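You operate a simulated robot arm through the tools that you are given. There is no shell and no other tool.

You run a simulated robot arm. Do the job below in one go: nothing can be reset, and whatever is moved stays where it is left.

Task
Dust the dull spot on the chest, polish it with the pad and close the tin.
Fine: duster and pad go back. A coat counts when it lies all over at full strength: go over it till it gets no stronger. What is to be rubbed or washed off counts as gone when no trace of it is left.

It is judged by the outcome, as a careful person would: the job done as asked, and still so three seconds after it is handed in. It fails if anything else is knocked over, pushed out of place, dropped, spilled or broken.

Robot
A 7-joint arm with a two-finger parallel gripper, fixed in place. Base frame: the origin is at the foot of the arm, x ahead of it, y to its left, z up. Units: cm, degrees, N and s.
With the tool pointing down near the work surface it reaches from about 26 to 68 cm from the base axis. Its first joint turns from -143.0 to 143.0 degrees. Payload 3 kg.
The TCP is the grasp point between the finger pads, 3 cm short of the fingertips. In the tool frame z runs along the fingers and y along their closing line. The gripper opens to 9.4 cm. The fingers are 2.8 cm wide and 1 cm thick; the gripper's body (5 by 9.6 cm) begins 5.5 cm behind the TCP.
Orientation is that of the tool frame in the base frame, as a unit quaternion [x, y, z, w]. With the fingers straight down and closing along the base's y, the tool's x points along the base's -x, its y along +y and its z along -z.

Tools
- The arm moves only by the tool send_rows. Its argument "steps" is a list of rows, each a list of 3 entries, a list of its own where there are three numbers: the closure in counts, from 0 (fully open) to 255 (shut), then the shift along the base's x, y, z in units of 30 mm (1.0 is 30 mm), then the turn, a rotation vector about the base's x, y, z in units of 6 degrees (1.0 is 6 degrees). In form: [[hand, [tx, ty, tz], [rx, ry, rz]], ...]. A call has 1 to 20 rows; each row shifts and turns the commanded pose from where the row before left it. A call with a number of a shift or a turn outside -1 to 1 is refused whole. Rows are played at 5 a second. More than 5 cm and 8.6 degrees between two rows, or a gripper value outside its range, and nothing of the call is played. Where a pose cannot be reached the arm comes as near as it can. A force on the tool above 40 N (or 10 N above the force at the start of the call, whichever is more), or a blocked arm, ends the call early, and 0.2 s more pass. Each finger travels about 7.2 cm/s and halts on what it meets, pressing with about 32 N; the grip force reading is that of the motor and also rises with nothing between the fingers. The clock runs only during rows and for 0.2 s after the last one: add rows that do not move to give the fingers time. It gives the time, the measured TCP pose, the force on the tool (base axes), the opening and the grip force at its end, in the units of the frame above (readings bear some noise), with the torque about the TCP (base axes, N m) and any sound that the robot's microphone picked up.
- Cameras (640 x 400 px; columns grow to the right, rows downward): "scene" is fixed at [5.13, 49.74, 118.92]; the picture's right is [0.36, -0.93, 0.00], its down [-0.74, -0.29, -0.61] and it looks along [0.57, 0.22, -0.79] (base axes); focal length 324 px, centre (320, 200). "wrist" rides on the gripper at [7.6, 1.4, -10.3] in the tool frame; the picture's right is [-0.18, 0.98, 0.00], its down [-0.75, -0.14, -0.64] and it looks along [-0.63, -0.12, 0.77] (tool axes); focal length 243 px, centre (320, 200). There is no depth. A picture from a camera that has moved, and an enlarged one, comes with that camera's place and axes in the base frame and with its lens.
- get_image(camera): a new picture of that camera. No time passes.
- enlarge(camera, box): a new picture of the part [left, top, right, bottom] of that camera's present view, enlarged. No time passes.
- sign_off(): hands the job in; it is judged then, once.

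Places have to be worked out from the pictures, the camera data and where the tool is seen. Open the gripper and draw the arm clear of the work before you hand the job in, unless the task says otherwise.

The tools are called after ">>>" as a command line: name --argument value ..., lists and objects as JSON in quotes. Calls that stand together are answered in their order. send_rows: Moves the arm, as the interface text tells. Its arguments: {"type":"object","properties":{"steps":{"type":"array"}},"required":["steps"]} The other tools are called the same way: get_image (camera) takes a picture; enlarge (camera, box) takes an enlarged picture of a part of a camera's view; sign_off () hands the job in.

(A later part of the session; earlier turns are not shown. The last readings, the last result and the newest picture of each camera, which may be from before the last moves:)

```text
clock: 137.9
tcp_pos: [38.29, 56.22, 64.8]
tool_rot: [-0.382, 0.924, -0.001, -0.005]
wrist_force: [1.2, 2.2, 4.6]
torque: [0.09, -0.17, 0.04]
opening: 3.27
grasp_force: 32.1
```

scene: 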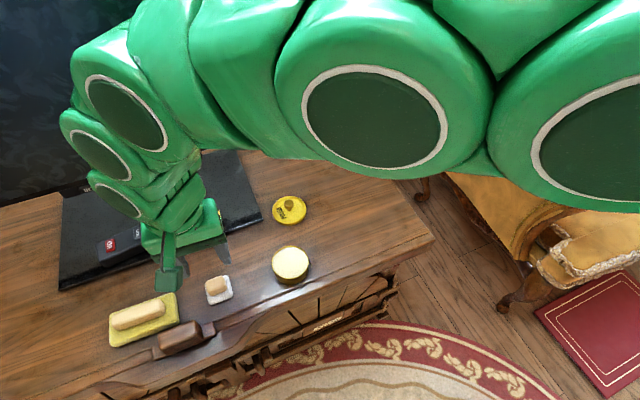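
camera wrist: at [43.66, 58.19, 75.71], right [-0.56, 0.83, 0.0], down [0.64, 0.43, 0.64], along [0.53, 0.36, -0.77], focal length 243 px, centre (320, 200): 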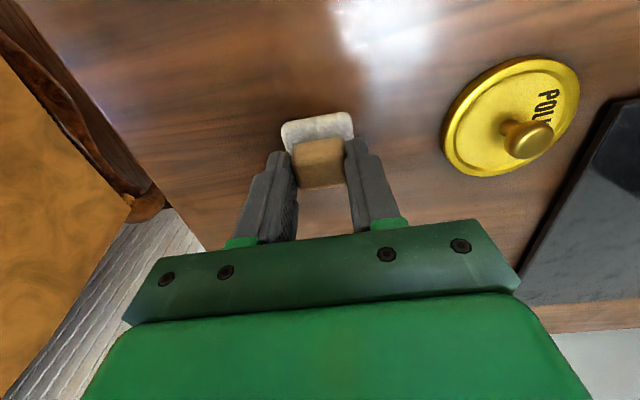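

Now I lift off and draw back toward the tin at height so the scene camera sees the whole spot.

>>> send_rows --steps '[[255, [0, 0, 0.3], [0, 0, 0]], [255, [0, 0, 0.8], [0, 0, 0]], [255, [-0.2, 0.1, 0.9], [0, 0, 0]], [255, [-0.5, 0.5, 0.9], [0, 0, 0]], [255, [-0.7, 0.7, 0.8], [0, 0, 0]], [255, [-0.7, 0.8, 0.5], [0, 0, 0]], [255, [-0.6, 0.7, 0.3], [0, 0, 0]], [255, [-0.3, 0.3, 0.3], [0, 0, 0]], [255, [0, 0, 0], [0, 0, 0]]]'

>>> get_image --camera "scene"

>>> enlarge --camera "scene" --box '[290, 170, 418, 250]'

>>> get_image --camera "wrist"

```text
clock: 139.9
tcp_pos: [29.35, 65.71, 79.23]
tool_rot: [-0.381, 0.925, -0.001, -0.004]
wrist_force: [0.2, 0.5, -1.0]
torque: [-0.02, -0.04, -0.01]
opening: 3.26
grasp_force: 31.9
```

```text
taken
```

scene: 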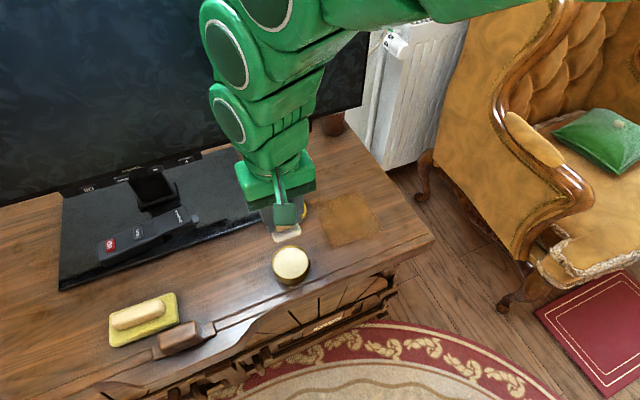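

```text
5.00 times, centred on (354, 210) of scene
camera zoom: at [5.13, 49.74, 118.92], right [0.36, -0.93, 0.0], down [-0.74, -0.29, -0.61], along [0.57, 0.22, -0.79], focal length 1622 px, centre (150, 150)
```

zoom: 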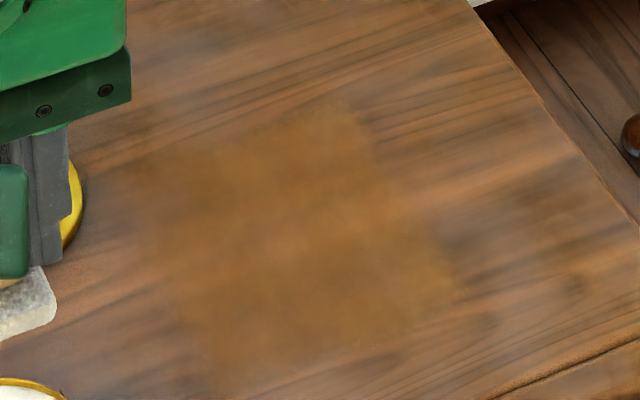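

```text
taken
camera wrist: at [23.17, 61.27, 89.55], right [-0.56, 0.83, 0.0], down [0.64, 0.43, 0.64], along [0.53, 0.36, -0.77], focal length 243 px, centre (320, 200)
```

wrist: 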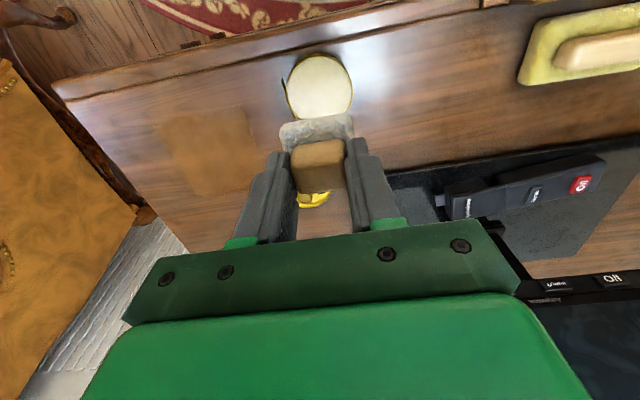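

The amber coat is a clear patch over the spot, slightly uneven and weaker at the front end. I reload the pad: lower it back into the tin.

>>> send_rows --steps '[[255, [-0.067, -0.137, -0.5], [0, 0, 0]], [255, [0, 0, -0.8], [0, 0, 0]], [255, [0, 0, -0.9], [0, 0, 0]], [255, [0, 0, -0.6], [0, 0, 0]], [255, [0, 0, -0.3], [0, 0, 0]], [255, [0, 0, -0.2], [0, 0, 0]], [255, [0, 0, -0.1], [0, 0, 0]], [255, [0, 0, 0], [0, 0, 0]]]'

>>> enlarge --camera "wrist" --box '[240, 80, 400, 205]'

```text
clock: 141.7
tcp_pos: [29.09, 65.21, 68.95]
tool_rot: [-0.381, 0.925, -0.001, -0.006]
wrist_force: [0.2, 0.5, -0.7]
torque: [0.0, -0.01, -0.03]
opening: 3.27
grasp_force: 32.1
```

```text
3.20 times, centred on (320, 142) of wrist
camera zoom: at [22.95, 60.87, 79.29], right [-0.56, 0.83, 0.0], down [0.64, 0.43, 0.64], along [0.53, 0.36, -0.77], focal length 776 px, centre (320, 384)
```

zoom: 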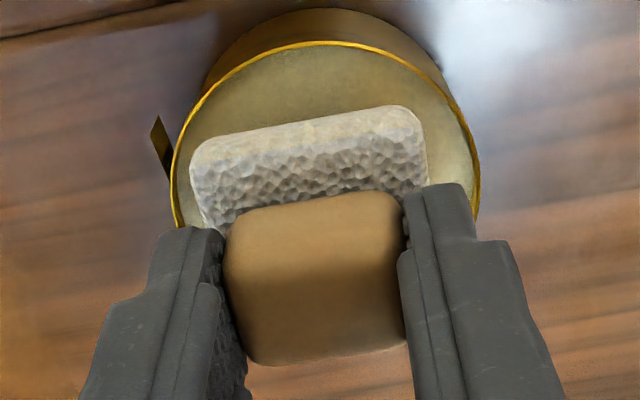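

The pad sits about 3 mm off-centre to the left in the tin view. I correct that and lower to contact in small steps.

>>> send_rows --steps '[[255, [-0.03, 0.11, -0.1], [0, 0, 0]], [255, [0, 0, -0.1], [0, 0, 0]], [255, [0, 0, -0.06], [0, 0, 0]], [255, [0, 0, 0], [0, 0, 0]]]'

```text
clock: 142.7
tcp_pos: [29.1, 65.42, 68.18]
tool_rot: [-0.381, 0.924, -0.001, -0.005]
wrist_force: [0.1, 0.2, -0.6]
torque: [-0.04, 0.03, -0.01]
opening: 3.29
grasp_force: 32.1
```

No contact at z 68.2 yet; I go on in finer steps.

>>> send_rows --steps '[[255, [0, 0, -0.04], [0, 0, 0]], [255, [0, 0, -0.03], [0, 0, 0]], [255, [0, 0, 0], [0, 0, 0]]]'

```text
clock: 143.5
tcp_pos: [29.14, 65.53, 68.0]
tool_rot: [-0.382, 0.924, -0.001, -0.004]
wrist_force: [0.7, 0.8, -0.4]
torque: [0.0, 0.01, 0.04]
opening: 3.28
grasp_force: 32.1
```

Still free at z 68.0; two more fine steps.

>>> send_rows --steps '[[255, [0, 0, -0.03], [0, 0, 0]], [255, [0, 0, -0.02], [0, 0, 0]], [255, [0, 0, 0], [0, 0, 0]]]'

```text
clock: 144.3
tcp_pos: [28.99, 65.57, 67.88]
tool_rot: [-0.381, 0.924, -0.001, -0.004]
wrist_force: [-1.3, -2.0, 7.3]
torque: [-0.06, 0.07, 0.01]
opening: 3.29
grasp_force: 32.8
```

Contact is 7 N and centred. I hold it with a tiny wiggle to take up polish, then lift out and carry it to the spot.

>>> send_rows --steps '[[255, [0.03, 0.03, 0], [0, 0, 0]], [255, [-0.03, -0.03, 0], [0, 0, 0]], [255, [0.03, -0.03, 0], [0, 0, 0]], [255, [-0.03, 0.03, 0], [0, 0, 0]], [255, [0, 0, 0], [0, 0, 0]], [255, [0, 0, 0], [0, 0, 0]], [255, [0, 0, 0.1], [0, 0, 0]], [255, [0, 0, 0.4], [0, 0, 0]], [255, [0, 0, 0.8], [0, 0, 0]], [255, [0, 0, 0.8], [0, 0, 0]], [255, [0.3, -0.2, 0.2], [0, 0, 0]], [255, [0.7, -0.47, 0], [0, 0, 0]], [255, [0.8, -0.54, 0], [0, 0, 0]], [255, [0.8, -0.54, 0], [0, 0, 0]], [255, [0.6, -0.41, 0], [0, 0, 0]], [255, [0.3, -0.2, 0], [0, 0, 0]], [255, [0, 0, 0], [0, 0, 0]]]'

>>> get_image --camera "scene"

```text
clock: 147.9
tcp_pos: [39.53, 58.41, 74.71]
tool_rot: [-0.381, 0.925, -0.001, -0.005]
wrist_force: [-0.7, -0.2, -0.3]
torque: [-0.01, 0.02, -0.03]
opening: 3.29
grasp_force: 32.0
```

```text
taken
```

scene: 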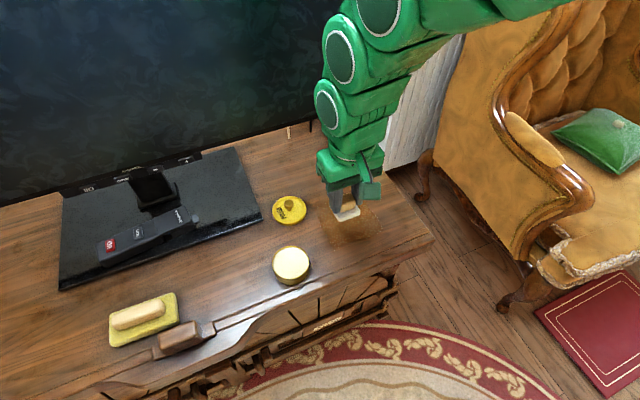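

I lower over the left part of the spot, to just above where contact is expected (about z 64.8).

>>> send_rows --steps '[[255, [0, 0, -0.6], [0, 0, 0]], [255, [0, 0, -0.9], [0, 0, 0]], [255, [0, 0, -0.9], [0, 0, 0]], [255, [0, 0, -0.5], [0, 0, 0]], [255, [0, 0, -0.2], [0, 0, 0]], [255, [0, 0, -0.08], [0, 0, 0]], [255, [0, 0, 0], [0, 0, 0]]]'

```text
clock: 149.5
tcp_pos: [39.6, 58.46, 65.26]
tool_rot: [-0.381, 0.925, -0.001, -0.005]
wrist_force: [0.9, -1.1, 0.5]
torque: [0.0, 0.02, 0.0]
opening: 3.27
grasp_force: 32.0
```

At z 65.26 and still free; I step down finely to contact.

>>> send_rows --steps '[[255, [0, 0, -0.06], [0, 0, 0]], [255, [0, 0, -0.04], [0, 0, 0]], [255, [0, 0, -0.03], [0, 0, 0]], [255, [0, 0, 0], [0, 0, 0]]]'

```text
clock: 150.5
tcp_pos: [39.62, 58.42, 64.83]
tool_rot: [-0.381, 0.924, -0.001, -0.005]
wrist_force: [0.3, 0.3, -0.4]
torque: [0.01, 0.03, 0.0]
opening: 3.27
grasp_force: 32.4
```

Still just free at z 64.83; a little further.

>>> send_rows --steps '[[255, [0, 0, -0.03], [0, 0, 0]], [255, [0, 0, -0.02], [0, 0, 0]], [255, [0, 0, 0], [0, 0, 0]]]'

```text
clock: 151.3
tcp_pos: [39.59, 58.44, 64.65]
tool_rot: [-0.381, 0.924, 0.0, -0.004]
wrist_force: [-2.9, -2.9, 25.4]
torque: [-0.08, 0.0, 0.01]
opening: 3.28
grasp_force: 32.7
```

Contact at 25 N, flat. I raster again from the left, full-length lanes.

>>> send_rows --steps '[[255, [-0.4, -0.37, 0.005], [0, 0, 0]], [255, [-0.4, -0.37, 0], [0, 0, 0]], [255, [0.41, -0.44, 0], [0, 0, 0]], [255, [0.4, 0.37, 0], [0, 0, 0]], [255, [0.4, 0.37, 0], [0, 0, 0]], [255, [0.4, 0.37, 0], [0, 0, 0]], [255, [0.4, 0.37, 0], [0, 0, 0]], [255, [0.4, 0.37, 0], [0, 0, 0]], [255, [0.4, 0.37, 0], [0, 0, 0]], [255, [0.4, 0.37, 0], [0, 0, 0]], [255, [0, 0, 0], [0, 0, 0]]]'

>>> enlarge --camera "scene" --box '[270, 150, 430, 250]'

```text
clock: 153.7
tcp_pos: [46.77, 62.61, 64.63]
tool_rot: [-0.381, 0.925, -0.002, -0.006]
wrist_force: [0.6, 0.3, -1.5]
torque: [0.01, 0.01, 0.02]
opening: 3.29
grasp_force: 31.8
```

```text
4.00 times, centred on (350, 200) of scene
camera zoom: at [5.13, 49.74, 118.92], right [0.36, -0.93, 0.0], down [-0.74, -0.29, -0.61], along [0.57, 0.22, -0.79], focal length 1298 px, centre (200, 200)
```

zoom: 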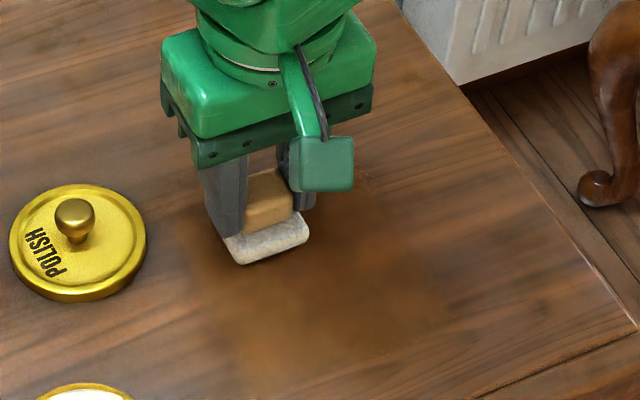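

Contact faded at this end again; I lower to regain it and carry on with the next lane toward the front.

>>> send_rows --steps '[[255, [0, 0, -0.02], [0, 0, 0]], [255, [0, 0, -0.01], [0, 0, 0]], [255, [0, 0, 0], [0, 0, 0]]]'

```text
clock: 154.5
tcp_pos: [46.72, 62.57, 64.58]
tool_rot: [-0.382, 0.924, -0.001, -0.004]
wrist_force: [-4.0, -1.7, 14.8]
torque: [-0.14, 0.13, 0.01]
opening: 3.28
grasp_force: 32.0
```

14.8 N here. I shift right 1.8 cm and sweep to the front, then on to the next lane.

>>> send_rows --steps '[[255, [0.41, -0.44, 0], [0, 0, 0]], [255, [-0.4, -0.37, 0], [0, 0, 0]], [255, [-0.4, -0.37, 0], [0, 0, 0]], [255, [-0.4, -0.37, 0], [0, 0, 0]], [255, [-0.4, -0.37, 0], [0, 0, 0]], [255, [-0.4, -0.37, 0], [0, 0, 0]], [255, [-0.4, -0.37, 0], [0, 0, 0]], [255, [-0.4, -0.37, 0], [0, 0, 0]], [255, [0, 0, 0], [0, 0, 0]]]'

```text
clock: 156.5
tcp_pos: [39.57, 53.57, 64.6]
tool_rot: [-0.381, 0.925, 0.0, -0.003]
wrist_force: [4.7, 3.1, 18.8]
torque: [0.15, -0.22, 0.02]
opening: 3.28
grasp_force: 32.0
```

18.8 N held to the front. Next lane up, with a tiny downward feed to keep contact.

>>> send_rows --steps '[[255, [0.41, -0.44, 0], [0, 0, 0]], [255, [0.4, 0.37, -0.004], [0, 0, 0]], [255, [0.4, 0.37, -0.004], [0, 0, 0]], [255, [0.4, 0.37, -0.004], [0, 0, 0]], [255, [0.4, 0.37, -0.004], [0, 0, 0]], [255, [0.4, 0.37, -0.004], [0, 0, 0]], [255, [0.4, 0.37, -0.004], [0, 0, 0]], [255, [0.4, 0.37, -0.004], [0, 0, 0]], [255, [0.4, 0.37, -0.004], [0, 0, 0]], [255, [0, 0, 0], [0, 0, 0]]]'

```text
clock: 158.7
tcp_pos: [50.48, 61.17, 64.47]
tool_rot: [-0.381, 0.925, -0.001, -0.003]
wrist_force: [-0.1, 3.1, 7.0]
torque: [-0.02, 0.04, -0.03]
opening: 3.31
grasp_force: 31.6
```

7 N still bearing. I continue with the two right-hand lanes.

>>> send_rows --steps '[[255, [0.41, -0.44, -0.003], [0, 0, 0]], [255, [-0.4, -0.37, 0], [0, 0, 0]], [255, [-0.4, -0.37, 0], [0, 0, 0]], [255, [-0.4, -0.37, 0], [0, 0, 0]], [255, [-0.4, -0.37, 0], [0, 0, 0]], [255, [-0.4, -0.37, 0], [0, 0, 0]], [255, [-0.4, -0.37, 0], [0, 0, 0]], [255, [0.41, -0.44, 0], [0, 0, 0]], [255, [0.4, 0.37, -0.004], [0, 0, 0]], [255, [0.4, 0.37, -0.004], [0, 0, 0]], [255, [0.4, 0.37, -0.004], [0, 0, 0]], [255, [0.4, 0.37, -0.004], [0, 0, 0]], [255, [0.4, 0.37, -0.004], [0, 0, 0]], [255, [0, 0, 0], [0, 0, 0]]]'

>>> enlarge --camera "scene" --box '[270, 150, 430, 250]'

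```text
clock: 161.7
tcp_pos: [51.75, 57.49, 64.41]
tool_rot: [-0.381, 0.925, 0.001, -0.003]
wrist_force: [-0.1, 0.7, 1.2]
torque: [-0.02, -0.08, -0.02]
opening: 3.29
grasp_force: 32.3
```

```text
4.00 times, centred on (350, 200) of scene
camera zoom: at [5.13, 49.74, 118.92], right [0.36, -0.93, 0.0], down [-0.74, -0.29, -0.61], along [0.57, 0.22, -0.79], focal length 1298 px, centre (200, 200)
```

zoom: 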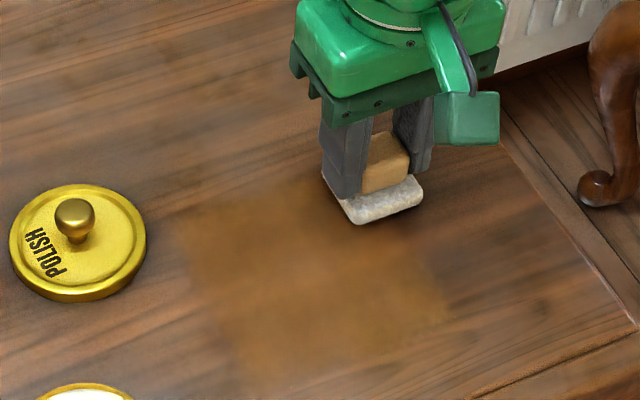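

The coat looks much more even. I regain firm contact here and make a crosswise pass to even it out.

>>> send_rows --steps '[[255, [0, 0, -0.015], [0, 0, 0]], [255, [0, 0, -0.01], [0, 0, 0]], [255, [0, 0, 0], [0, 0, 0]]]'

```text
clock: 162.5
tcp_pos: [51.78, 57.45, 64.55]
tool_rot: [-0.381, 0.925, -0.001, -0.004]
wrist_force: [-0.9, 0.6, 22.1]
torque: [-0.03, 0.05, 0.02]
opening: 3.29
grasp_force: 32.4
```

22 N contact. I do the first crosswise lanes over the far half.

>>> send_rows --steps '[[255, [-0.371, 0.397, 0], [0, 0, 0]], [255, [-0.371, 0.397, 0], [0, 0, 0]], [255, [-0.371, 0.397, 0], [0, 0, 0]], [255, [-0.371, 0.397, 0], [0, 0, 0]], [255, [-0.44, -0.41, 0], [0, 0, 0]], [255, [0.371, -0.397, 0], [0, 0, 0]], [255, [0.371, -0.397, 0], [0, 0, 0]], [255, [0.371, -0.397, 0], [0, 0, 0]], [255, [0.371, -0.397, 0], [0, 0, 0]], [255, [-0.44, -0.41, 0], [0, 0, 0]], [255, [-0.371, 0.397, 0], [0, 0, 0]], [255, [-0.371, 0.397, 0], [0, 0, 0]], [255, [-0.371, 0.397, 0], [0, 0, 0]], [255, [-0.371, 0.397, 0], [0, 0, 0]], [255, [-0.371, 0.397, 0], [0, 0, 0]], [255, [-0.371, 0.397, 0], [0, 0, 0]], [255, [0, 0, 0], [0, 0, 0]]]'

```text
clock: 166.1
tcp_pos: [42.4, 62.0, 64.43]
tool_rot: [-0.381, 0.925, -0.001, -0.004]
wrist_force: [6.2, -6.3, 22.7]
torque: [-0.13, -0.27, -0.01]
opening: 3.28
grasp_force: 31.8
```

Firm contact held throughout. I continue crosswise over the front half.

>>> send_rows --steps '[[255, [-0.44, -0.41, 0], [0, 0, 0]], [255, [0.371, -0.397, 0], [0, 0, 0]], [255, [0.371, -0.397, 0], [0, 0, 0]], [255, [0.371, -0.397, 0], [0, 0, 0]], [255, [0.371, -0.397, 0], [0, 0, 0]], [255, [0.371, -0.397, 0], [0, 0, 0]], [255, [-0.44, -0.41, 0], [0, 0, 0]], [255, [-0.371, 0.397, 0], [0, 0, 0]], [255, [-0.371, 0.397, 0], [0, 0, 0]], [255, [-0.371, 0.397, 0], [0, 0, 0]], [255, [-0.371, 0.397, 0], [0, 0, 0]], [255, [-0.371, 0.397, 0], [0, 0, 0]], [255, [-0.44, -0.41, 0], [0, 0, 0]], [255, [0.371, -0.397, 0], [0, 0, 0]], [255, [0.371, -0.397, 0], [0, 0, 0]], [255, [0.371, -0.397, 0], [0, 0, 0]], [255, [0.371, -0.397, 0], [0, 0, 0]], [255, [0, 0, 0], [0, 0, 0]]]'

```text
clock: 169.9
tcp_pos: [42.8, 53.55, 64.24]
tool_rot: [-0.382, 0.924, -0.001, -0.005]
wrist_force: [-6.4, 2.9, 22.6]
torque: [0.17, 0.11, 0.03]
opening: 3.27
grasp_force: 31.8
```

Still 22 N. One last cross lane at the front end, then I lift off and look.

>>> send_rows --steps '[[255, [-0.44, -0.41, 0], [0, 0, 0]], [255, [-0.371, 0.397, 0], [0, 0, 0]], [255, [-0.371, 0.397, 0], [0, 0, 0]], [255, [-0.371, 0.397, 0], [0, 0, 0]], [255, [-0.371, 0.397, 0], [0, 0, 0]], [255, [0, 0, 0.1], [0, 0, 0]], [255, [0, 0, 0.5], [0, 0, 0]], [255, [0, 0, 0.9], [0, 0, 0]], [255, [-0.2, 0.2, 0.9], [0, 0, 0]], [255, [-0.4, 0.45, 0.9], [0, 0, 0]], [255, [-0.6, 0.65, 0.8], [0, 0, 0]], [255, [-0.6, 0.65, 0.5], [0, 0, 0]], [255, [-0.6, 0.6, 0.2], [0, 0, 0]], [255, [0, 0, 0], [0, 0, 0]]]'

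>>> enlarge --camera "scene" --box '[290, 170, 418, 250]'

>>> get_image --camera "wrist"

```text
clock: 172.9
tcp_pos: [30.14, 64.67, 78.75]
tool_rot: [-0.381, 0.924, -0.001, -0.005]
wrist_force: [-0.4, 0.4, -0.3]
torque: [0.0, -0.01, -0.03]
opening: 3.27
grasp_force: 32.0
```

```text
5.00 times, centred on (354, 210) of scene
camera zoom: at [5.13, 49.74, 118.92], right [0.36, -0.93, 0.0], down [-0.74, -0.29, -0.61], along [0.57, 0.22, -0.79], focal length 1622 px, centre (150, 150)
```

zoom: 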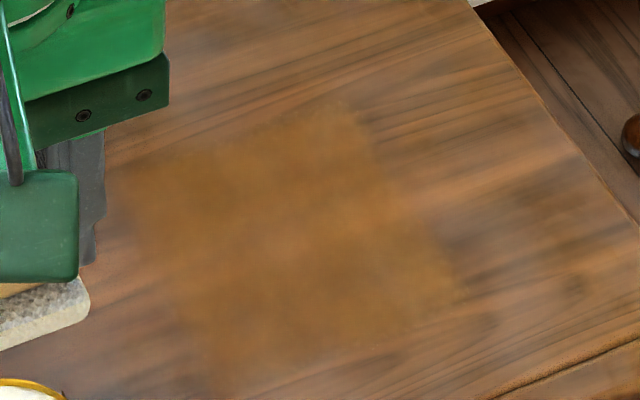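

```text
taken
camera wrist: at [23.77, 60.41, 89.05], right [-0.56, 0.83, 0.0], down [0.64, 0.43, 0.64], along [0.53, 0.36, -0.77], focal length 243 px, centre (320, 200)
```

wrist: 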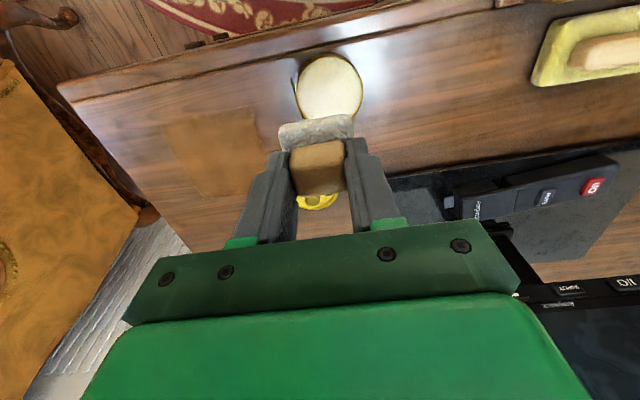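

The patch now looks uniform. I enlarge it in both cameras to check the edges and evenness.

>>> enlarge --camera "wrist" --box '[130, 90, 290, 215]'

>>> enlarge --camera "scene" --box '[310, 185, 406, 255]'

```text
3.20 times, centred on (210, 152) of wrist
camera zoom: at [23.77, 60.41, 89.05], right [-0.56, 0.83, 0.0], down [0.64, 0.43, 0.64], along [0.53, 0.36, -0.77], focal length 776 px, centre (672, 352)
```

zoom: 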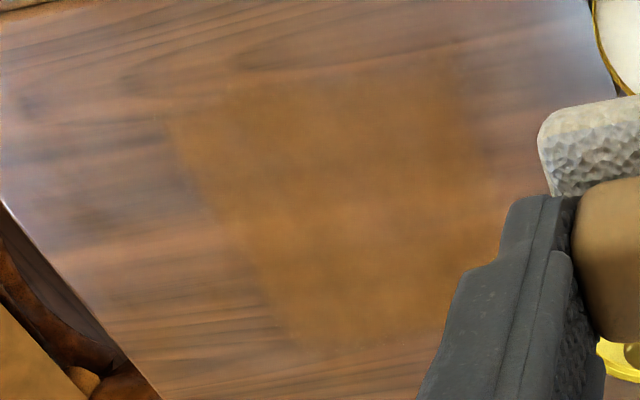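

```text
5.71 times, centred on (358, 220) of scene
camera zoom: at [5.13, 49.74, 118.92], right [0.36, -0.93, 0.0], down [-0.74, -0.29, -0.61], along [0.57, 0.22, -0.79], focal length 1854 px, centre (103, 86)
```

zoom: 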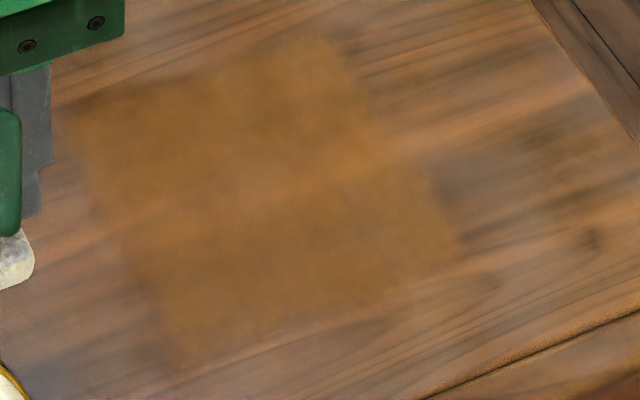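

The coat's border is a straight-edged square of about 12 cm around the spot, and strokes beyond it left nothing, so that square seems to be the area that takes polish. I swing the arm up and aside to get an unobstructed look at all its edges.

>>> send_rows --steps '[[255, [0, 0, 0.8], [0, 0, 0]], [255, [0.3, -0.3, 0.8], [0, 0, 0]], [255, [0.6, -0.6, 0.7], [0, 0, 0]], [255, [0.8, -0.8, 0.6], [0, 0, 0]], [255, [0.8, -0.8, 0.5], [0, 0, 0]], [255, [0.8, -0.8, 0.3], [0, 0, 0]], [255, [0.8, -0.8, 0], [0, 0, 0]], [255, [0.5, -0.6, 0], [0, 0, 0]], [255, [0.2, -0.2, 0], [0, 0, 0]], [255, [0, 0, 0], [0, 0, 0]]]'

>>> get_image --camera "scene"

>>> enlarge --camera "scene" --box '[290, 175, 402, 260]'

>>> get_image --camera "wrist"

```text
clock: 175.1
tcp_pos: [44.33, 50.01, 89.75]
tool_rot: [-0.381, 0.925, -0.001, -0.004]
wrist_force: [-0.5, 0.1, -0.3]
torque: [-0.01, 0.01, -0.02]
opening: 3.29
grasp_force: 31.7
```

```text
taken
```

scene: 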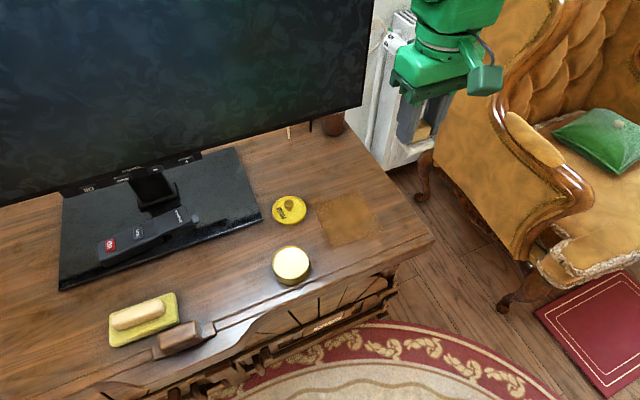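

```text
4.71 times, centred on (346, 218) of scene
camera zoom: at [5.13, 49.74, 118.92], right [0.36, -0.93, 0.0], down [-0.74, -0.29, -0.61], along [0.57, 0.22, -0.79], focal length 1527 px, centre (198, 118)
```

zoom: 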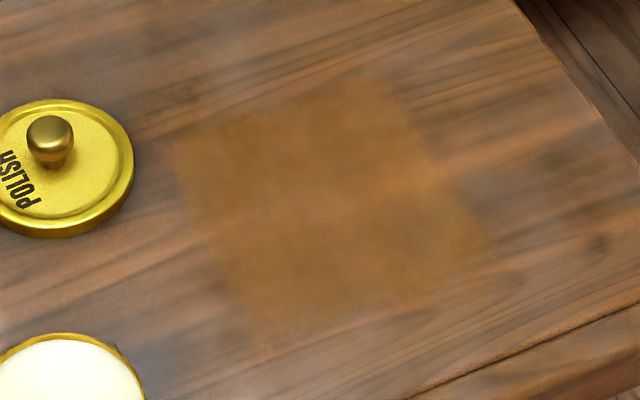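

```text
taken
camera wrist: at [38.11, 45.75, 100.19], right [-0.56, 0.83, 0.0], down [0.64, 0.43, 0.63], along [0.53, 0.36, -0.77], focal length 243 px, centre (320, 200)
```

wrist: 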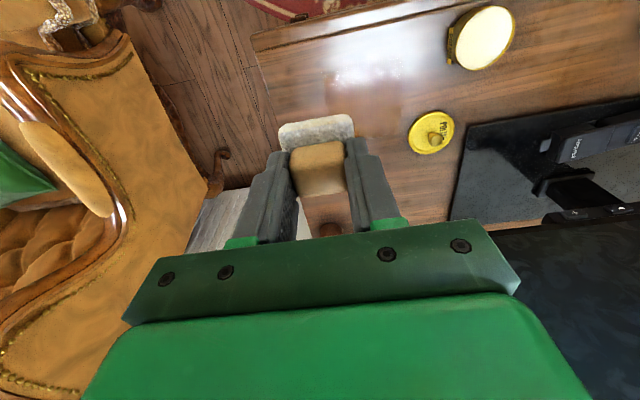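

With a clear view the coat looks even, apart from a softer strip along its left edge. I will reload once more and do another full pass including the left edge, so I carry the pad back above the tin.

>>> send_rows --steps '[[255, [-0.4, 0.4, 0], [0, 0, 0]], [255, [-0.8, 0.8, 0], [0, 0, 0]], [255, [-0.85, 0.86, 0], [0, 0, 0]], [255, [-0.85, 0.86, -0.3], [0, 0, 0]], [255, [-0.85, 0.86, -0.5], [0, 0, 0]], [255, [-0.85, 0.86, -0.7], [0, 0, 0]], [255, [-0.4, 0.41, -0.8], [0, 0, 0]], [255, [-0.11, 0.11, -0.9], [0, 0, 0]], [255, [0, 0, -0.9], [0, 0, 0]], [255, [0, 0, -0.9], [0, 0, 0]], [255, [0, 0, -0.9], [0, 0, 0]], [255, [0, 0, -0.6], [0, 0, 0]], [255, [0, 0, -0.3], [0, 0, 0]], [255, [0, 0, 0], [0, 0, 0]]]'

>>> enlarge --camera "wrist" --box '[240, 80, 400, 205]'

```text
clock: 178.1
tcp_pos: [28.95, 65.55, 69.4]
tool_rot: [-0.381, 0.925, -0.001, -0.005]
wrist_force: [-0.3, 0.2, -0.5]
torque: [-0.01, 0.04, -0.03]
opening: 3.3
grasp_force: 32.1
```

```text
3.20 times, centred on (320, 142) of wrist
camera zoom: at [22.74, 61.22, 79.76], right [-0.56, 0.83, 0.0], down [0.64, 0.43, 0.64], along [0.53, 0.36, -0.77], focal length 776 px, centre (320, 384)
```

zoom: 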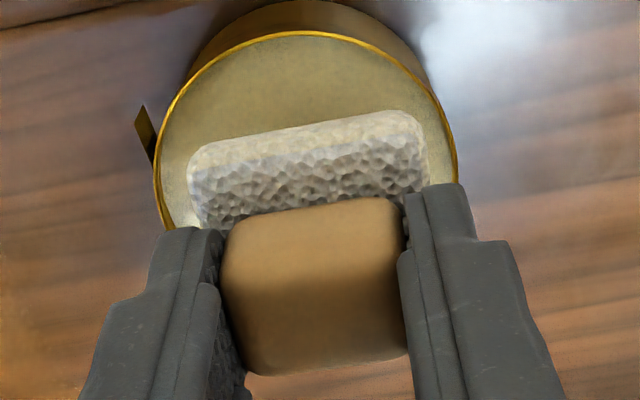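

The pad is centred over the polish again. I lower to just above it.

>>> send_rows --steps '[[255, [0, 0, -0.25], [0, 0, 0]], [255, [0, 0, -0.2], [0, 0, 0]], [255, [0, 0, -0.1], [0, 0, 0]], [255, [0, 0, -0.04], [0, 0, 0]], [255, [0, 0, 0], [0, 0, 0]]]'

```text
clock: 179.3
tcp_pos: [28.96, 65.62, 67.71]
tool_rot: [-0.381, 0.925, -0.001, -0.004]
wrist_force: [0.5, 1.0, -1.1]
torque: [0.02, 0.01, 0.0]
opening: 3.31
grasp_force: 32.0
```

Not touching at z 67.7; I creep further down.

>>> send_rows --steps '[[255, [0, 0, -0.04], [0, 0, 0]], [255, [0, 0, -0.03], [0, 0, 0]], [255, [0, 0, -0.02], [0, 0, 0]], [255, [0, 0, 0], [0, 0, 0]]]'

```text
clock: 180.3
tcp_pos: [29.09, 65.69, 67.48]
tool_rot: [-0.381, 0.925, 0.0, -0.004]
wrist_force: [-3.4, -1.7, 17.1]
torque: [0.28, 0.28, 0.09]
opening: 3.3
grasp_force: 32.2
```

Contact at 17 N. I hold and wiggle slightly to take up polish, lift out, and carry the pad to the left edge of the patch.

>>> send_rows --steps '[[255, [0.03, -0.03, 0.005], [0, 0, 0]], [255, [-0.03, -0.03, 0], [0, 0, 0]], [255, [0.03, 0.0, 0], [0, 0, 0]], [255, [0, 0, 0], [0, 0, 0]], [255, [0, 0, 0], [0, 0, 0]], [255, [0, 0, 0.1], [0, 0, 0]], [255, [0, 0, 0.4], [0, 0, 0]], [255, [0, 0, 0.8], [0, 0, 0]], [255, [0, 0, 0.8], [0, 0, 0]], [255, [0.3, -0.2, 0.2], [0, 0, 0]], [255, [0.7, -0.45, 0], [0, 0, 0]], [255, [0.8, -0.52, 0], [0, 0, 0]], [255, [0.8, -0.52, 0], [0, 0, 0]], [255, [0.4, -0.26, 0], [0, 0, 0]], [255, [0.2, -0.13, 0], [0, 0, 0]], [255, [0, 0, 0], [0, 0, 0]]]'

```text
clock: 183.7
tcp_pos: [38.77, 59.15, 74.17]
tool_rot: [-0.38, 0.925, -0.001, -0.005]
wrist_force: [0.2, -0.5, -0.6]
torque: [-0.01, -0.03, 0.01]
opening: 3.26
grasp_force: 31.7
```

I lower over the left edge to just above contact height.

>>> send_rows --steps '[[255, [0, 0, -0.6], [0, 0, 0]], [255, [0, 0, -0.9], [0, 0, 0]], [255, [0, 0, -0.9], [0, 0, 0]], [255, [0, 0, -0.5], [0, 0, 0]], [255, [0, 0, -0.2], [0, 0, 0]], [255, [0, 0, -0.05], [0, 0, 0]], [255, [0, 0, 0], [0, 0, 0]]]'

```text
clock: 185.3
tcp_pos: [38.65, 59.12, 65.01]
tool_rot: [-0.38, 0.925, -0.001, -0.004]
wrist_force: [0.2, 0.2, -0.1]
torque: [0.01, 0.02, -0.02]
opening: 3.31
grasp_force: 32.2
```

At z 65.0 and free; I step down in fine increments to contact.

>>> send_rows --steps '[[255, [0, 0, -0.08], [0, 0, 0]], [255, [0, 0, -0.05], [0, 0, 0]], [255, [0, 0, -0.03], [0, 0, 0]], [255, [0, 0, 0], [0, 0, 0]]]'

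```text
clock: 186.3
tcp_pos: [38.62, 59.18, 64.45]
tool_rot: [-0.381, 0.924, -0.001, -0.004]
wrist_force: [-1.6, -0.6, 5.4]
torque: [0.03, -0.07, 0.02]
opening: 3.3
grasp_force: 31.8
```

5 N light contact. I press slightly more and do the left-edge lane, staying clear of the lid.

>>> send_rows --steps '[[255, [-0.136, 0.146, -0.012], [0, 0, 0]], [255, [-0.4, -0.37, 0], [0, 0, 0]], [255, [-0.2, -0.19, 0], [0, 0, 0]], [255, [0.4, 0.37, -0.003], [0, 0, 0]], [255, [0.4, 0.37, -0.003], [0, 0, 0]], [255, [0.4, 0.37, -0.003], [0, 0, 0]], [255, [0.4, 0.37, -0.003], [0, 0, 0]], [255, [0.4, 0.37, -0.003], [0, 0, 0]], [255, [0.25, -0.267, 0], [0, 0, 0]], [255, [0.4, 0.37, 0], [0, 0, 0]], [255, [0.4, 0.37, 0], [0, 0, 0]], [255, [0, 0, 0], [0, 0, 0]]]'

>>> enlarge --camera "scene" --box '[270, 150, 430, 250]'

```text
clock: 187.5
tcp_pos: [38.94, 60.11, 64.3]
tool_rot: [-0.38, 0.925, -0.001, -0.004]
wrist_force: [-5.7, -12.1, 60.4]
torque: [-0.38, -0.09, -0.01]
opening: 3.27
grasp_force: 31.7
stopped in row 6: the force on the tool passed its limit at 42 N (the readings are from after the stop); the commanded pose is now the measured one
```

```text
4.00 times, centred on (350, 200) of scene
camera zoom: at [5.13, 49.74, 118.92], right [0.36, -0.93, 0.0], down [-0.74, -0.29, -0.61], along [0.57, 0.22, -0.79], focal length 1298 px, centre (200, 200)
```

zoom: 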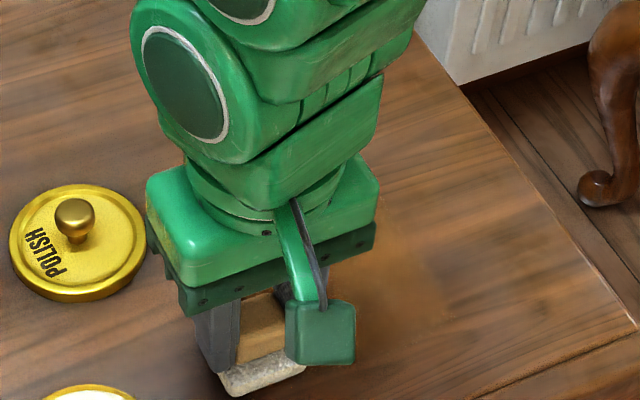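

The fingertips now bear directly on the pad, so the small feed pushed too hard. I back off about 1 mm and read the force.

>>> send_rows --steps '[[255, [0, 0, 0.03], [0, 0, 0]], [255, [0, 0, 0], [0, 0, 0]]]'

```text
clock: 188.1
tcp_pos: [38.94, 60.09, 64.4]
tool_rot: [-0.381, 0.925, -0.001, -0.004]
wrist_force: [7.1, 1.7, 56.3]
torque: [0.12, -0.63, 0.0]
opening: 3.25
grasp_force: 32.4
```

Still 56 N; I back off another millimetre.

>>> send_rows --steps '[[255, [0, 0, 0.03], [0, 0, 0]], [255, [0, 0, 0], [0, 0, 0]]]'

```text
clock: 188.7
tcp_pos: [38.77, 60.04, 64.36]
tool_rot: [-0.381, 0.924, -0.001, -0.005]
wrist_force: [10.6, 10.8, 38.1]
torque: [0.6, -0.77, 0.02]
opening: 3.29
grasp_force: 31.9
```

Down to 38 N; I ease off a bit more.

>>> send_rows --steps '[[255, [0, 0, 0.03], [0, 0, 0]], [255, [0, 0, 0], [0, 0, 0]]]'

```text
clock: 189.3
tcp_pos: [38.73, 59.96, 64.22]
tool_rot: [-0.381, 0.925, -0.002, -0.006]
wrist_force: [0.8, 5.0, 24.9]
torque: [0.48, -0.36, 0.04]
opening: 3.25
grasp_force: 32.2
```

25 N now, and steadier. I continue the left lane without any downward feed.

>>> send_rows --steps '[[255, [0.4, 0.37, 0], [0, 0, 0]], [255, [0.4, 0.37, 0], [0, 0, 0]], [255, [0.4, 0.37, 0], [0, 0, 0]], [255, [0.25, -0.267, 0], [0, 0, 0]], [255, [0.4, 0.37, 0], [0, 0, 0]], [255, [0.4, 0.37, 0], [0, 0, 0]], [255, [0, 0, 0], [0, 0, 0]]]'

```text
clock: 190.9
tcp_pos: [45.55, 64.79, 64.32]
tool_rot: [-0.381, 0.925, -0.001, -0.005]
wrist_force: [0.8, 0.9, 0.0]
torque: [0.01, -0.05, 0.06]
opening: 3.29
grasp_force: 31.7
```

Contact went light at the far end again. I lower slightly to regain it.

>>> send_rows --steps '[[255, [0, 0, -0.02], [0, 0, 0]], [255, [0, 0, 0], [0, 0, 0]]]'

```text
clock: 191.5
tcp_pos: [45.58, 64.96, 64.44]
tool_rot: [-0.381, 0.925, 0.0, -0.004]
wrist_force: [-1.0, -3.3, 15.6]
torque: [-0.12, -0.22, -0.03]
opening: 3.3
grasp_force: 32.4
```

15.6 N here. I sweep this lane down to the front.

>>> send_rows --steps '[[255, [-0.4, -0.37, 0], [0, 0, 0]], [255, [-0.4, -0.37, 0], [0, 0, 0]], [255, [-0.4, -0.37, 0], [0, 0, 0]], [255, [-0.4, -0.37, 0], [0, 0, 0]], [255, [-0.4, -0.37, 0], [0, 0, 0]], [255, [-0.4, -0.37, 0], [0, 0, 0]], [255, [0, 0, 0], [0, 0, 0]]]'

```text
clock: 192.8
tcp_pos: [39.18, 59.02, 64.4]
tool_rot: [-0.38, 0.925, -0.001, -0.004]
wrist_force: [-16.7, -16.1, 72.1]
torque: [-0.67, 0.36, -0.04]
opening: 3.28
grasp_force: 32.1
stopped in row 6: the force on the tool passed its limit at 43 N (the readings are from after the stop); the commanded pose is now the measured one
```

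The force rose toward the front, so the top slopes up slightly that way, about 0.1 mm per cm. I back off here and will follow that slope in the strokes.

>>> send_rows --steps '[[255, [0, 0, 0.05], [0, 0, 0]], [255, [0, 0, 0.02], [0, 0, 0]], [255, [0, 0, 0], [0, 0, 0]]]'

```text
clock: 193.7
tcp_pos: [39.23, 59.0, 64.36]
tool_rot: [-0.38, 0.925, 0.0, -0.005]
wrist_force: [2.9, 6.8, 23.8]
torque: [0.3, -0.42, 0.03]
opening: 3.28
grasp_force: 32.2
```

24 N here. I finish this lane and take the next one up, following the slope.

>>> send_rows --steps '[[255, [-0.4, -0.37, 0.007], [0, 0, 0]], [255, [-0.3, -0.28, 0.006], [0, 0, 0]], [255, [0.41, -0.44, 0], [0, 0, 0]], [255, [0.4, 0.37, -0.006], [0, 0, 0]], [255, [0.4, 0.37, -0.006], [0, 0, 0]], [255, [0.4, 0.37, -0.006], [0, 0, 0]], [255, [0.4, 0.37, -0.006], [0, 0, 0]], [255, [0, 0, 0], [0, 0, 0]]]'

```text
clock: 194.5
tcp_pos: [38.32, 56.01, 64.32]
tool_rot: [-0.38, 0.925, 0.0, -0.005]
wrist_force: [-10.0, -14.6, 72.9]
torque: [-0.37, -0.1, -0.07]
opening: 3.28
grasp_force: 32.7
stopped in row 4: the force on the tool passed its limit at 48 N (the readings are from after the stop); the commanded pose is now the measured one
```

Too much again near the front. I back off more, aiming for a lighter force, and will not go past the patch's front border.

>>> send_rows --steps '[[255, [0, 0, 0.05], [0, 0, 0]], [255, [0, 0, 0.04], [0, 0, 0]], [255, [0, 0, 0], [0, 0, 0]]]'

```text
clock: 195.3
tcp_pos: [38.2, 55.81, 64.28]
tool_rot: [-0.381, 0.925, -0.001, -0.007]
wrist_force: [7.8, 4.8, 23.2]
torque: [0.41, -0.66, -0.01]
opening: 3.27
grasp_force: 31.7
```

Readings around these stops are drifting, so I lift off and take a fresh look at the coat before deciding on more strokes.

>>> send_rows --steps '[[255, [0, 0, 0.2], [0, 0, 0]], [255, [0, 0, 0.6], [0, 0, 0]], [255, [-0.2, 0.2, 0.9], [0, 0, 0]], [255, [-0.4, 0.45, 0.9], [0, 0, 0]], [255, [-0.6, 0.65, 0.9], [0, 0, 0]], [255, [-0.6, 0.65, 0.8], [0, 0, 0]], [255, [-0.6, 0.6, 0.4], [0, 0, 0]], [255, [-0.4, 0.4, 0], [0, 0, 0]], [255, [0, 0, 0], [0, 0, 0]]]'

>>> enlarge --camera "scene" --box '[290, 175, 402, 260]'

>>> get_image --camera "wrist"

```text
clock: 197.3
tcp_pos: [29.87, 64.63, 78.32]
tool_rot: [-0.38, 0.925, -0.002, -0.006]
wrist_force: [-0.3, 1.0, -0.2]
torque: [-0.04, 0.02, -0.03]
opening: 3.3
grasp_force: 31.2
```

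```text
4.71 times, centred on (346, 218) of scene
camera zoom: at [5.13, 49.74, 118.92], right [0.36, -0.93, 0.0], down [-0.74, -0.29, -0.61], along [0.57, 0.22, -0.79], focal length 1527 px, centre (198, 118)
```

zoom: 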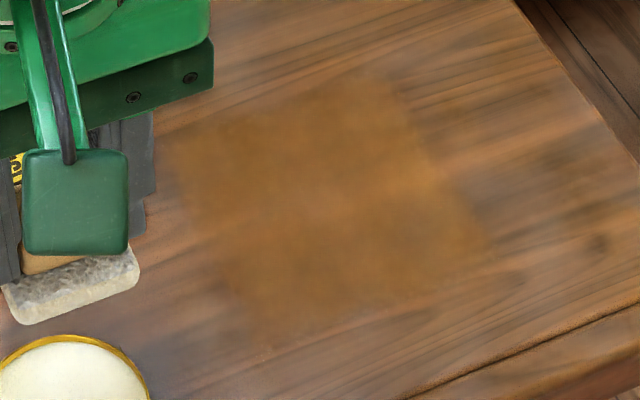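

```text
taken
camera wrist: at [23.61, 60.41, 88.74], right [-0.56, 0.83, 0.0], down [0.64, 0.43, 0.63], along [0.52, 0.35, -0.77], focal length 243 px, centre (320, 200)
```

wrist: 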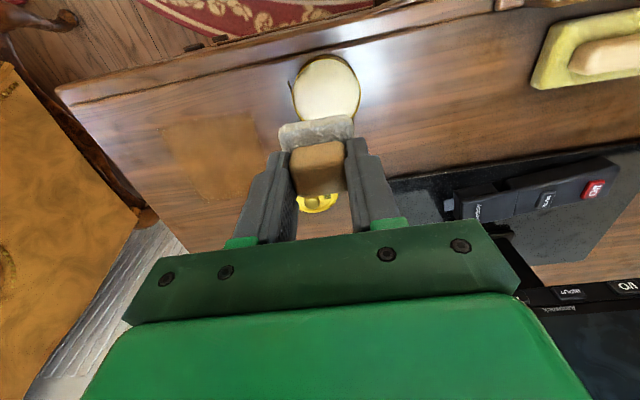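

The patch borders did not move even where I rubbed past them, and the freshly rubbed left part looks the same tone as the rest. I enlarge it strongly to compare tones across it.

>>> enlarge --camera "scene" --box '[308, 185, 388, 235]'

>>> enlarge --camera "scene" --box '[308, 210, 388, 260]'

>>> enlarge --camera "wrist" --box '[140, 95, 280, 210]'

```text
8.00 times, centred on (348, 210) of scene
camera zoom: at [5.13, 49.74, 118.92], right [0.36, -0.93, 0.0], down [-0.74, -0.29, -0.61], along [0.57, 0.22, -0.79], focal length 2595 px, centre (96, 120)
```

zoom: 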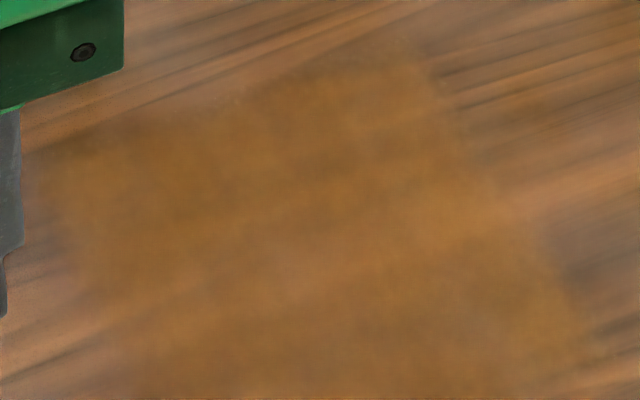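

```text
8.00 times, centred on (348, 235) of scene
camera zoom: at [5.13, 49.74, 118.92], right [0.36, -0.93, 0.0], down [-0.74, -0.29, -0.61], along [0.57, 0.22, -0.79], focal length 2595 px, centre (96, -80)
```

zoom: 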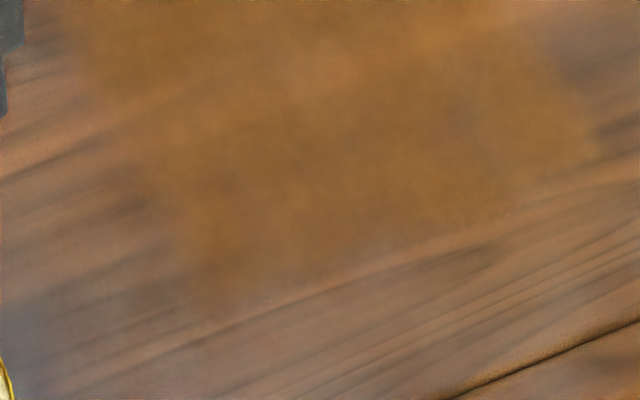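

```text
3.48 times, centred on (210, 152) of wrist
camera zoom: at [23.61, 60.41, 88.74], right [-0.56, 0.83, 0.0], down [0.64, 0.43, 0.63], along [0.52, 0.35, -0.77], focal length 844 px, centre (703, 365)
```

zoom: 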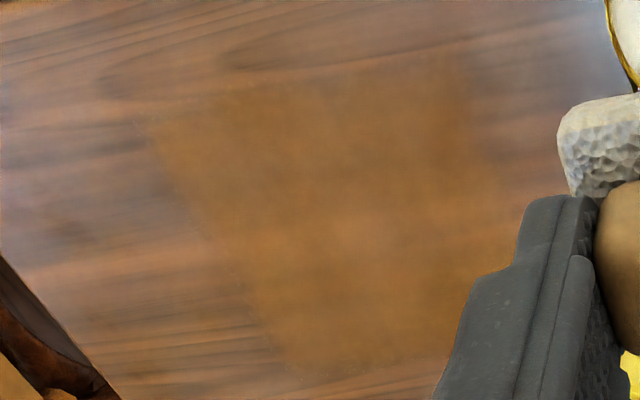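

The tone is even apart from the wood grain showing through. To be sure it is at full strength, I make one more complete pass with the freshly loaded pad, using crosswise lanes where the force stayed steady; I restore the tool's tilt and move over the far-left start.

>>> send_rows --steps '[[255, [0.4, 0, 0], [0.032, -0.029, 0]], [255, [0.8, 0.01, 0], [0, 0, 0]], [255, [0.9, 0.02, 0], [0, 0, 0]], [255, [0.9, 0.02, 0], [0, 0, 0]], [255, [0.9, 0.02, -0.3], [0, 0, 0]], [255, [0.9, 0.02, -0.6], [0, 0, 0]], [255, [0.49, 0, -0.9], [0, 0, 0]], [255, [0, 0, -0.9], [0, 0, 0]], [255, [0, 0, -0.9], [0, 0, 0]], [255, [0, 0, -0.6], [0, 0, 0]], [255, [0, 0, -0.2], [0, 0, 0]], [255, [0, 0, 0], [0, 0, 0]]]'

```text
clock: 199.9
tcp_pos: [45.68, 65.06, 65.2]
tool_rot: [-0.38, 0.925, -0.001, -0.004]
wrist_force: [-0.1, -0.6, 0.3]
torque: [-0.01, -0.01, 0.0]
opening: 3.29
grasp_force: 32.0
```

I'm over the far-left start at z 65.2, tilt restored; I step down finely to contact.

>>> send_rows --steps '[[255, [0, 0, -0.1], [0, 0, 0]], [255, [0, 0, -0.08], [0, 0, 0]], [255, [0, 0, -0.05], [0, 0, 0]], [255, [0, 0, 0], [0, 0, 0]]]'

```text
clock: 200.9
tcp_pos: [45.6, 65.07, 64.55]
tool_rot: [-0.381, 0.925, 0.0, -0.004]
wrist_force: [0.1, 0.1, -0.9]
torque: [0.02, -0.01, 0.01]
opening: 3.3
grasp_force: 32.2
```

Not touching at z 64.55; I continue finely.

>>> send_rows --steps '[[255, [0, 0, -0.04], [0, 0, 0]], [255, [0, 0, -0.03], [0, 0, 0]], [255, [0, 0, 0], [0, 0, 0]]]'

```text
clock: 201.7
tcp_pos: [45.67, 65.15, 64.37]
tool_rot: [-0.38, 0.925, 0.001, -0.004]
wrist_force: [-0.4, -0.3, 6.9]
torque: [-0.08, -0.12, -0.05]
opening: 3.27
grasp_force: 31.9
```

7 N; I press a touch more and run the first crosswise lane.

>>> send_rows --steps '[[255, [0.371, -0.397, -0.012], [0, 0, 0]], [255, [0.371, -0.397, 0], [0, 0, 0]], [255, [0.371, -0.397, 0], [0, 0, 0]], [255, [0.371, -0.397, 0], [0, 0, 0]], [255, [0.371, -0.397, 0], [0, 0, 0]], [255, [0.2, -0.21, 0], [0, 0, 0]], [255, [0, 0, 0], [0, 0, 0]]]'

```text
clock: 203.3
tcp_pos: [51.82, 58.4, 64.38]
tool_rot: [-0.38, 0.925, 0.0, -0.004]
wrist_force: [-7.8, 5.9, 31.6]
torque: [0.16, -0.02, 0.01]
opening: 3.31
grasp_force: 32.1
```

31 N, a bit high. I ease off and run the next lane back.

>>> send_rows --steps '[[255, [-0.39, -0.363, 0.025], [0, 0, 0]], [255, [-0.371, 0.397, 0], [0, 0, 0]], [255, [-0.371, 0.397, 0], [0, 0, 0]], [255, [-0.371, 0.397, 0], [0, 0, 0]], [255, [-0.371, 0.397, 0], [0, 0, 0]], [255, [-0.371, 0.397, 0], [0, 0, 0]], [255, [-0.371, 0.397, 0], [0, 0, 0]], [255, [0, 0, 0], [0, 0, 0]]]'

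```text
clock: 205.1
tcp_pos: [43.87, 64.38, 64.39]
tool_rot: [-0.381, 0.925, -0.001, -0.005]
wrist_force: [-1.1, 0.0, 1.7]
torque: [0.03, -0.02, 0.04]
opening: 3.3
grasp_force: 31.7
```

Light here (2 N): the top also rises a little to the right. I set contact again and follow that slope along the lanes.

>>> send_rows --steps '[[255, [-0.39, -0.363, -0.01], [0, 0, 0]], [255, [0, 0, 0], [0, 0, 0]]]'

```text
clock: 205.7
tcp_pos: [42.76, 63.36, 64.35]
tool_rot: [-0.38, 0.925, -0.001, -0.004]
wrist_force: [-1.0, -0.6, 4.3]
torque: [-0.02, -0.05, -0.01]
opening: 3.3
grasp_force: 32.0
```

>>> send_rows --steps '[[255, [0, 0, -0.015], [0, 0, 0]], [255, [0.371, -0.397, 0.003], [0, 0, 0]], [255, [0.371, -0.397, 0.004], [0, 0, 0]], [255, [0.371, -0.397, 0.004], [0, 0, 0]], [255, [0.371, -0.397, 0.004], [0, 0, 0]], [255, [0.371, -0.397, 0.004], [0, 0, 0]], [255, [0.371, -0.397, 0.004], [0, 0, 0]], [255, [0, 0, 0], [0, 0, 0]]]'

```text
clock: 207.5
tcp_pos: [49.59, 56.19, 64.35]
tool_rot: [-0.381, 0.925, -0.001, -0.004]
wrist_force: [0.4, 2.1, 10.3]
torque: [-0.03, -0.2, 0.0]
opening: 3.28
grasp_force: 32.5
```

10 N at the right end, well controlled. I run the next lane to the left with the slope followed.

>>> send_rows --steps '[[255, [-0.39, -0.363, 0.006], [0, 0, 0]], [255, [-0.371, 0.397, -0.004], [0, 0, 0]], [255, [-0.371, 0.397, -0.004], [0, 0, 0]], [255, [-0.371, 0.397, -0.004], [0, 0, 0]], [255, [-0.371, 0.397, -0.004], [0, 0, 0]], [255, [-0.371, 0.397, -0.004], [0, 0, 0]], [255, [-0.371, 0.397, -0.004], [0, 0, 0]], [255, [0, 0, 0], [0, 0, 0]]]'

```text
clock: 209.3
tcp_pos: [41.82, 62.31, 64.36]
tool_rot: [-0.38, 0.925, -0.001, -0.004]
wrist_force: [7.6, -7.5, 24.3]
torque: [-0.33, -0.47, -0.03]
opening: 3.27
grasp_force: 31.6
```

24 N. Next lane: step toward the front and sweep right, easing up slightly.

>>> send_rows --steps '[[255, [-0.39, -0.363, 0.012], [0, 0, 0]], [255, [0.371, -0.397, 0.004], [0, 0, 0]], [255, [0.371, -0.397, 0.004], [0, 0, 0]], [255, [0.371, -0.397, 0.004], [0, 0, 0]], [255, [0.371, -0.397, 0.004], [0, 0, 0]], [255, [0.371, -0.397, 0.004], [0, 0, 0]], [255, [0.371, -0.397, 0.004], [0, 0, 0]], [255, [0, 0, 0], [0, 0, 0]]]'

```text
clock: 211.1
tcp_pos: [47.1, 53.89, 64.4]
tool_rot: [-0.38, 0.925, 0.001, -0.005]
wrist_force: [0.1, 0.8, -0.2]
torque: [0.02, 0.03, 0.02]
opening: 3.29
grasp_force: 31.8
```

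Contact faded at the right; I press down again and sweep the same lane back to the left.

>>> send_rows --steps '[[255, [0, 0, -0.02], [0, 0, 0]], [255, [0, 0, 0], [0, 0, 0]]]'

```text
clock: 211.7
tcp_pos: [47.28, 54.01, 64.41]
tool_rot: [-0.38, 0.925, 0.0, -0.004]
wrist_force: [-0.6, -2.0, 4.3]
torque: [-0.1, -0.12, 0.01]
opening: 3.28
grasp_force: 32.4
```

4 N; a little more pressure and back along the lane.

>>> send_rows --steps '[[255, [0, 0, -0.012], [0, 0, 0]], [255, [-0.371, 0.397, 0], [0, 0, 0]], [255, [-0.371, 0.397, 0], [0, 0, 0]], [255, [-0.371, 0.397, 0], [0, 0, 0]], [255, [-0.371, 0.397, -0.002], [0, 0, 0]], [255, [-0.371, 0.397, -0.002], [0, 0, 0]], [255, [-0.371, 0.397, -0.002], [0, 0, 0]], [255, [0, 0, 0], [0, 0, 0]]]'

```text
clock: 213.5
tcp_pos: [40.5, 61.15, 64.32]
tool_rot: [-0.38, 0.925, 0.0, -0.003]
wrist_force: [9.5, -7.0, 35.4]
torque: [-0.37, -0.5, -0.03]
opening: 3.31
grasp_force: 31.7
```

35 N at the left end; I ease off, step forward and sweep right without feed.

>>> send_rows --steps '[[255, [-0.39, -0.363, 0.02], [0, 0, 0]], [255, [0.371, -0.397, 0], [0, 0, 0]], [255, [0.371, -0.397, 0], [0, 0, 0]], [255, [0.371, -0.397, 0], [0, 0, 0]], [255, [0.371, -0.397, 0], [0, 0, 0]], [255, [0.371, -0.397, 0], [0, 0, 0]], [255, [0.371, -0.397, 0], [0, 0, 0]], [255, [0, 0, 0], [0, 0, 0]]]'

```text
clock: 215.3
tcp_pos: [46.08, 52.99, 64.48]
tool_rot: [-0.38, 0.925, 0.0, -0.003]
wrist_force: [-0.3, 0.0, 7.8]
torque: [-0.08, -0.16, -0.01]
opening: 3.29
grasp_force: 32.2
```

8 N. Last lanes along the front border: step forward and sweep left, then right.

>>> send_rows --steps '[[255, [-0.39, -0.363, 0.006], [0, 0, 0]], [255, [-0.371, 0.397, 0.001], [0, 0, 0]], [255, [-0.371, 0.397, 0.001], [0, 0, 0]], [255, [-0.371, 0.397, 0.001], [0, 0, 0]], [255, [-0.371, 0.397, 0.001], [0, 0, 0]], [255, [-0.371, 0.397, 0.001], [0, 0, 0]], [255, [-0.371, 0.397, 0.001], [0, 0, 0]], [255, [0, 0, 0], [0, 0, 0]]]'

```text
clock: 217.1
tcp_pos: [38.15, 58.97, 64.3]
tool_rot: [-0.381, 0.925, -0.001, -0.003]
wrist_force: [3.8, -3.9, 10.2]
torque: [-0.18, -0.3, -0.07]
opening: 3.29
grasp_force: 32.2
```

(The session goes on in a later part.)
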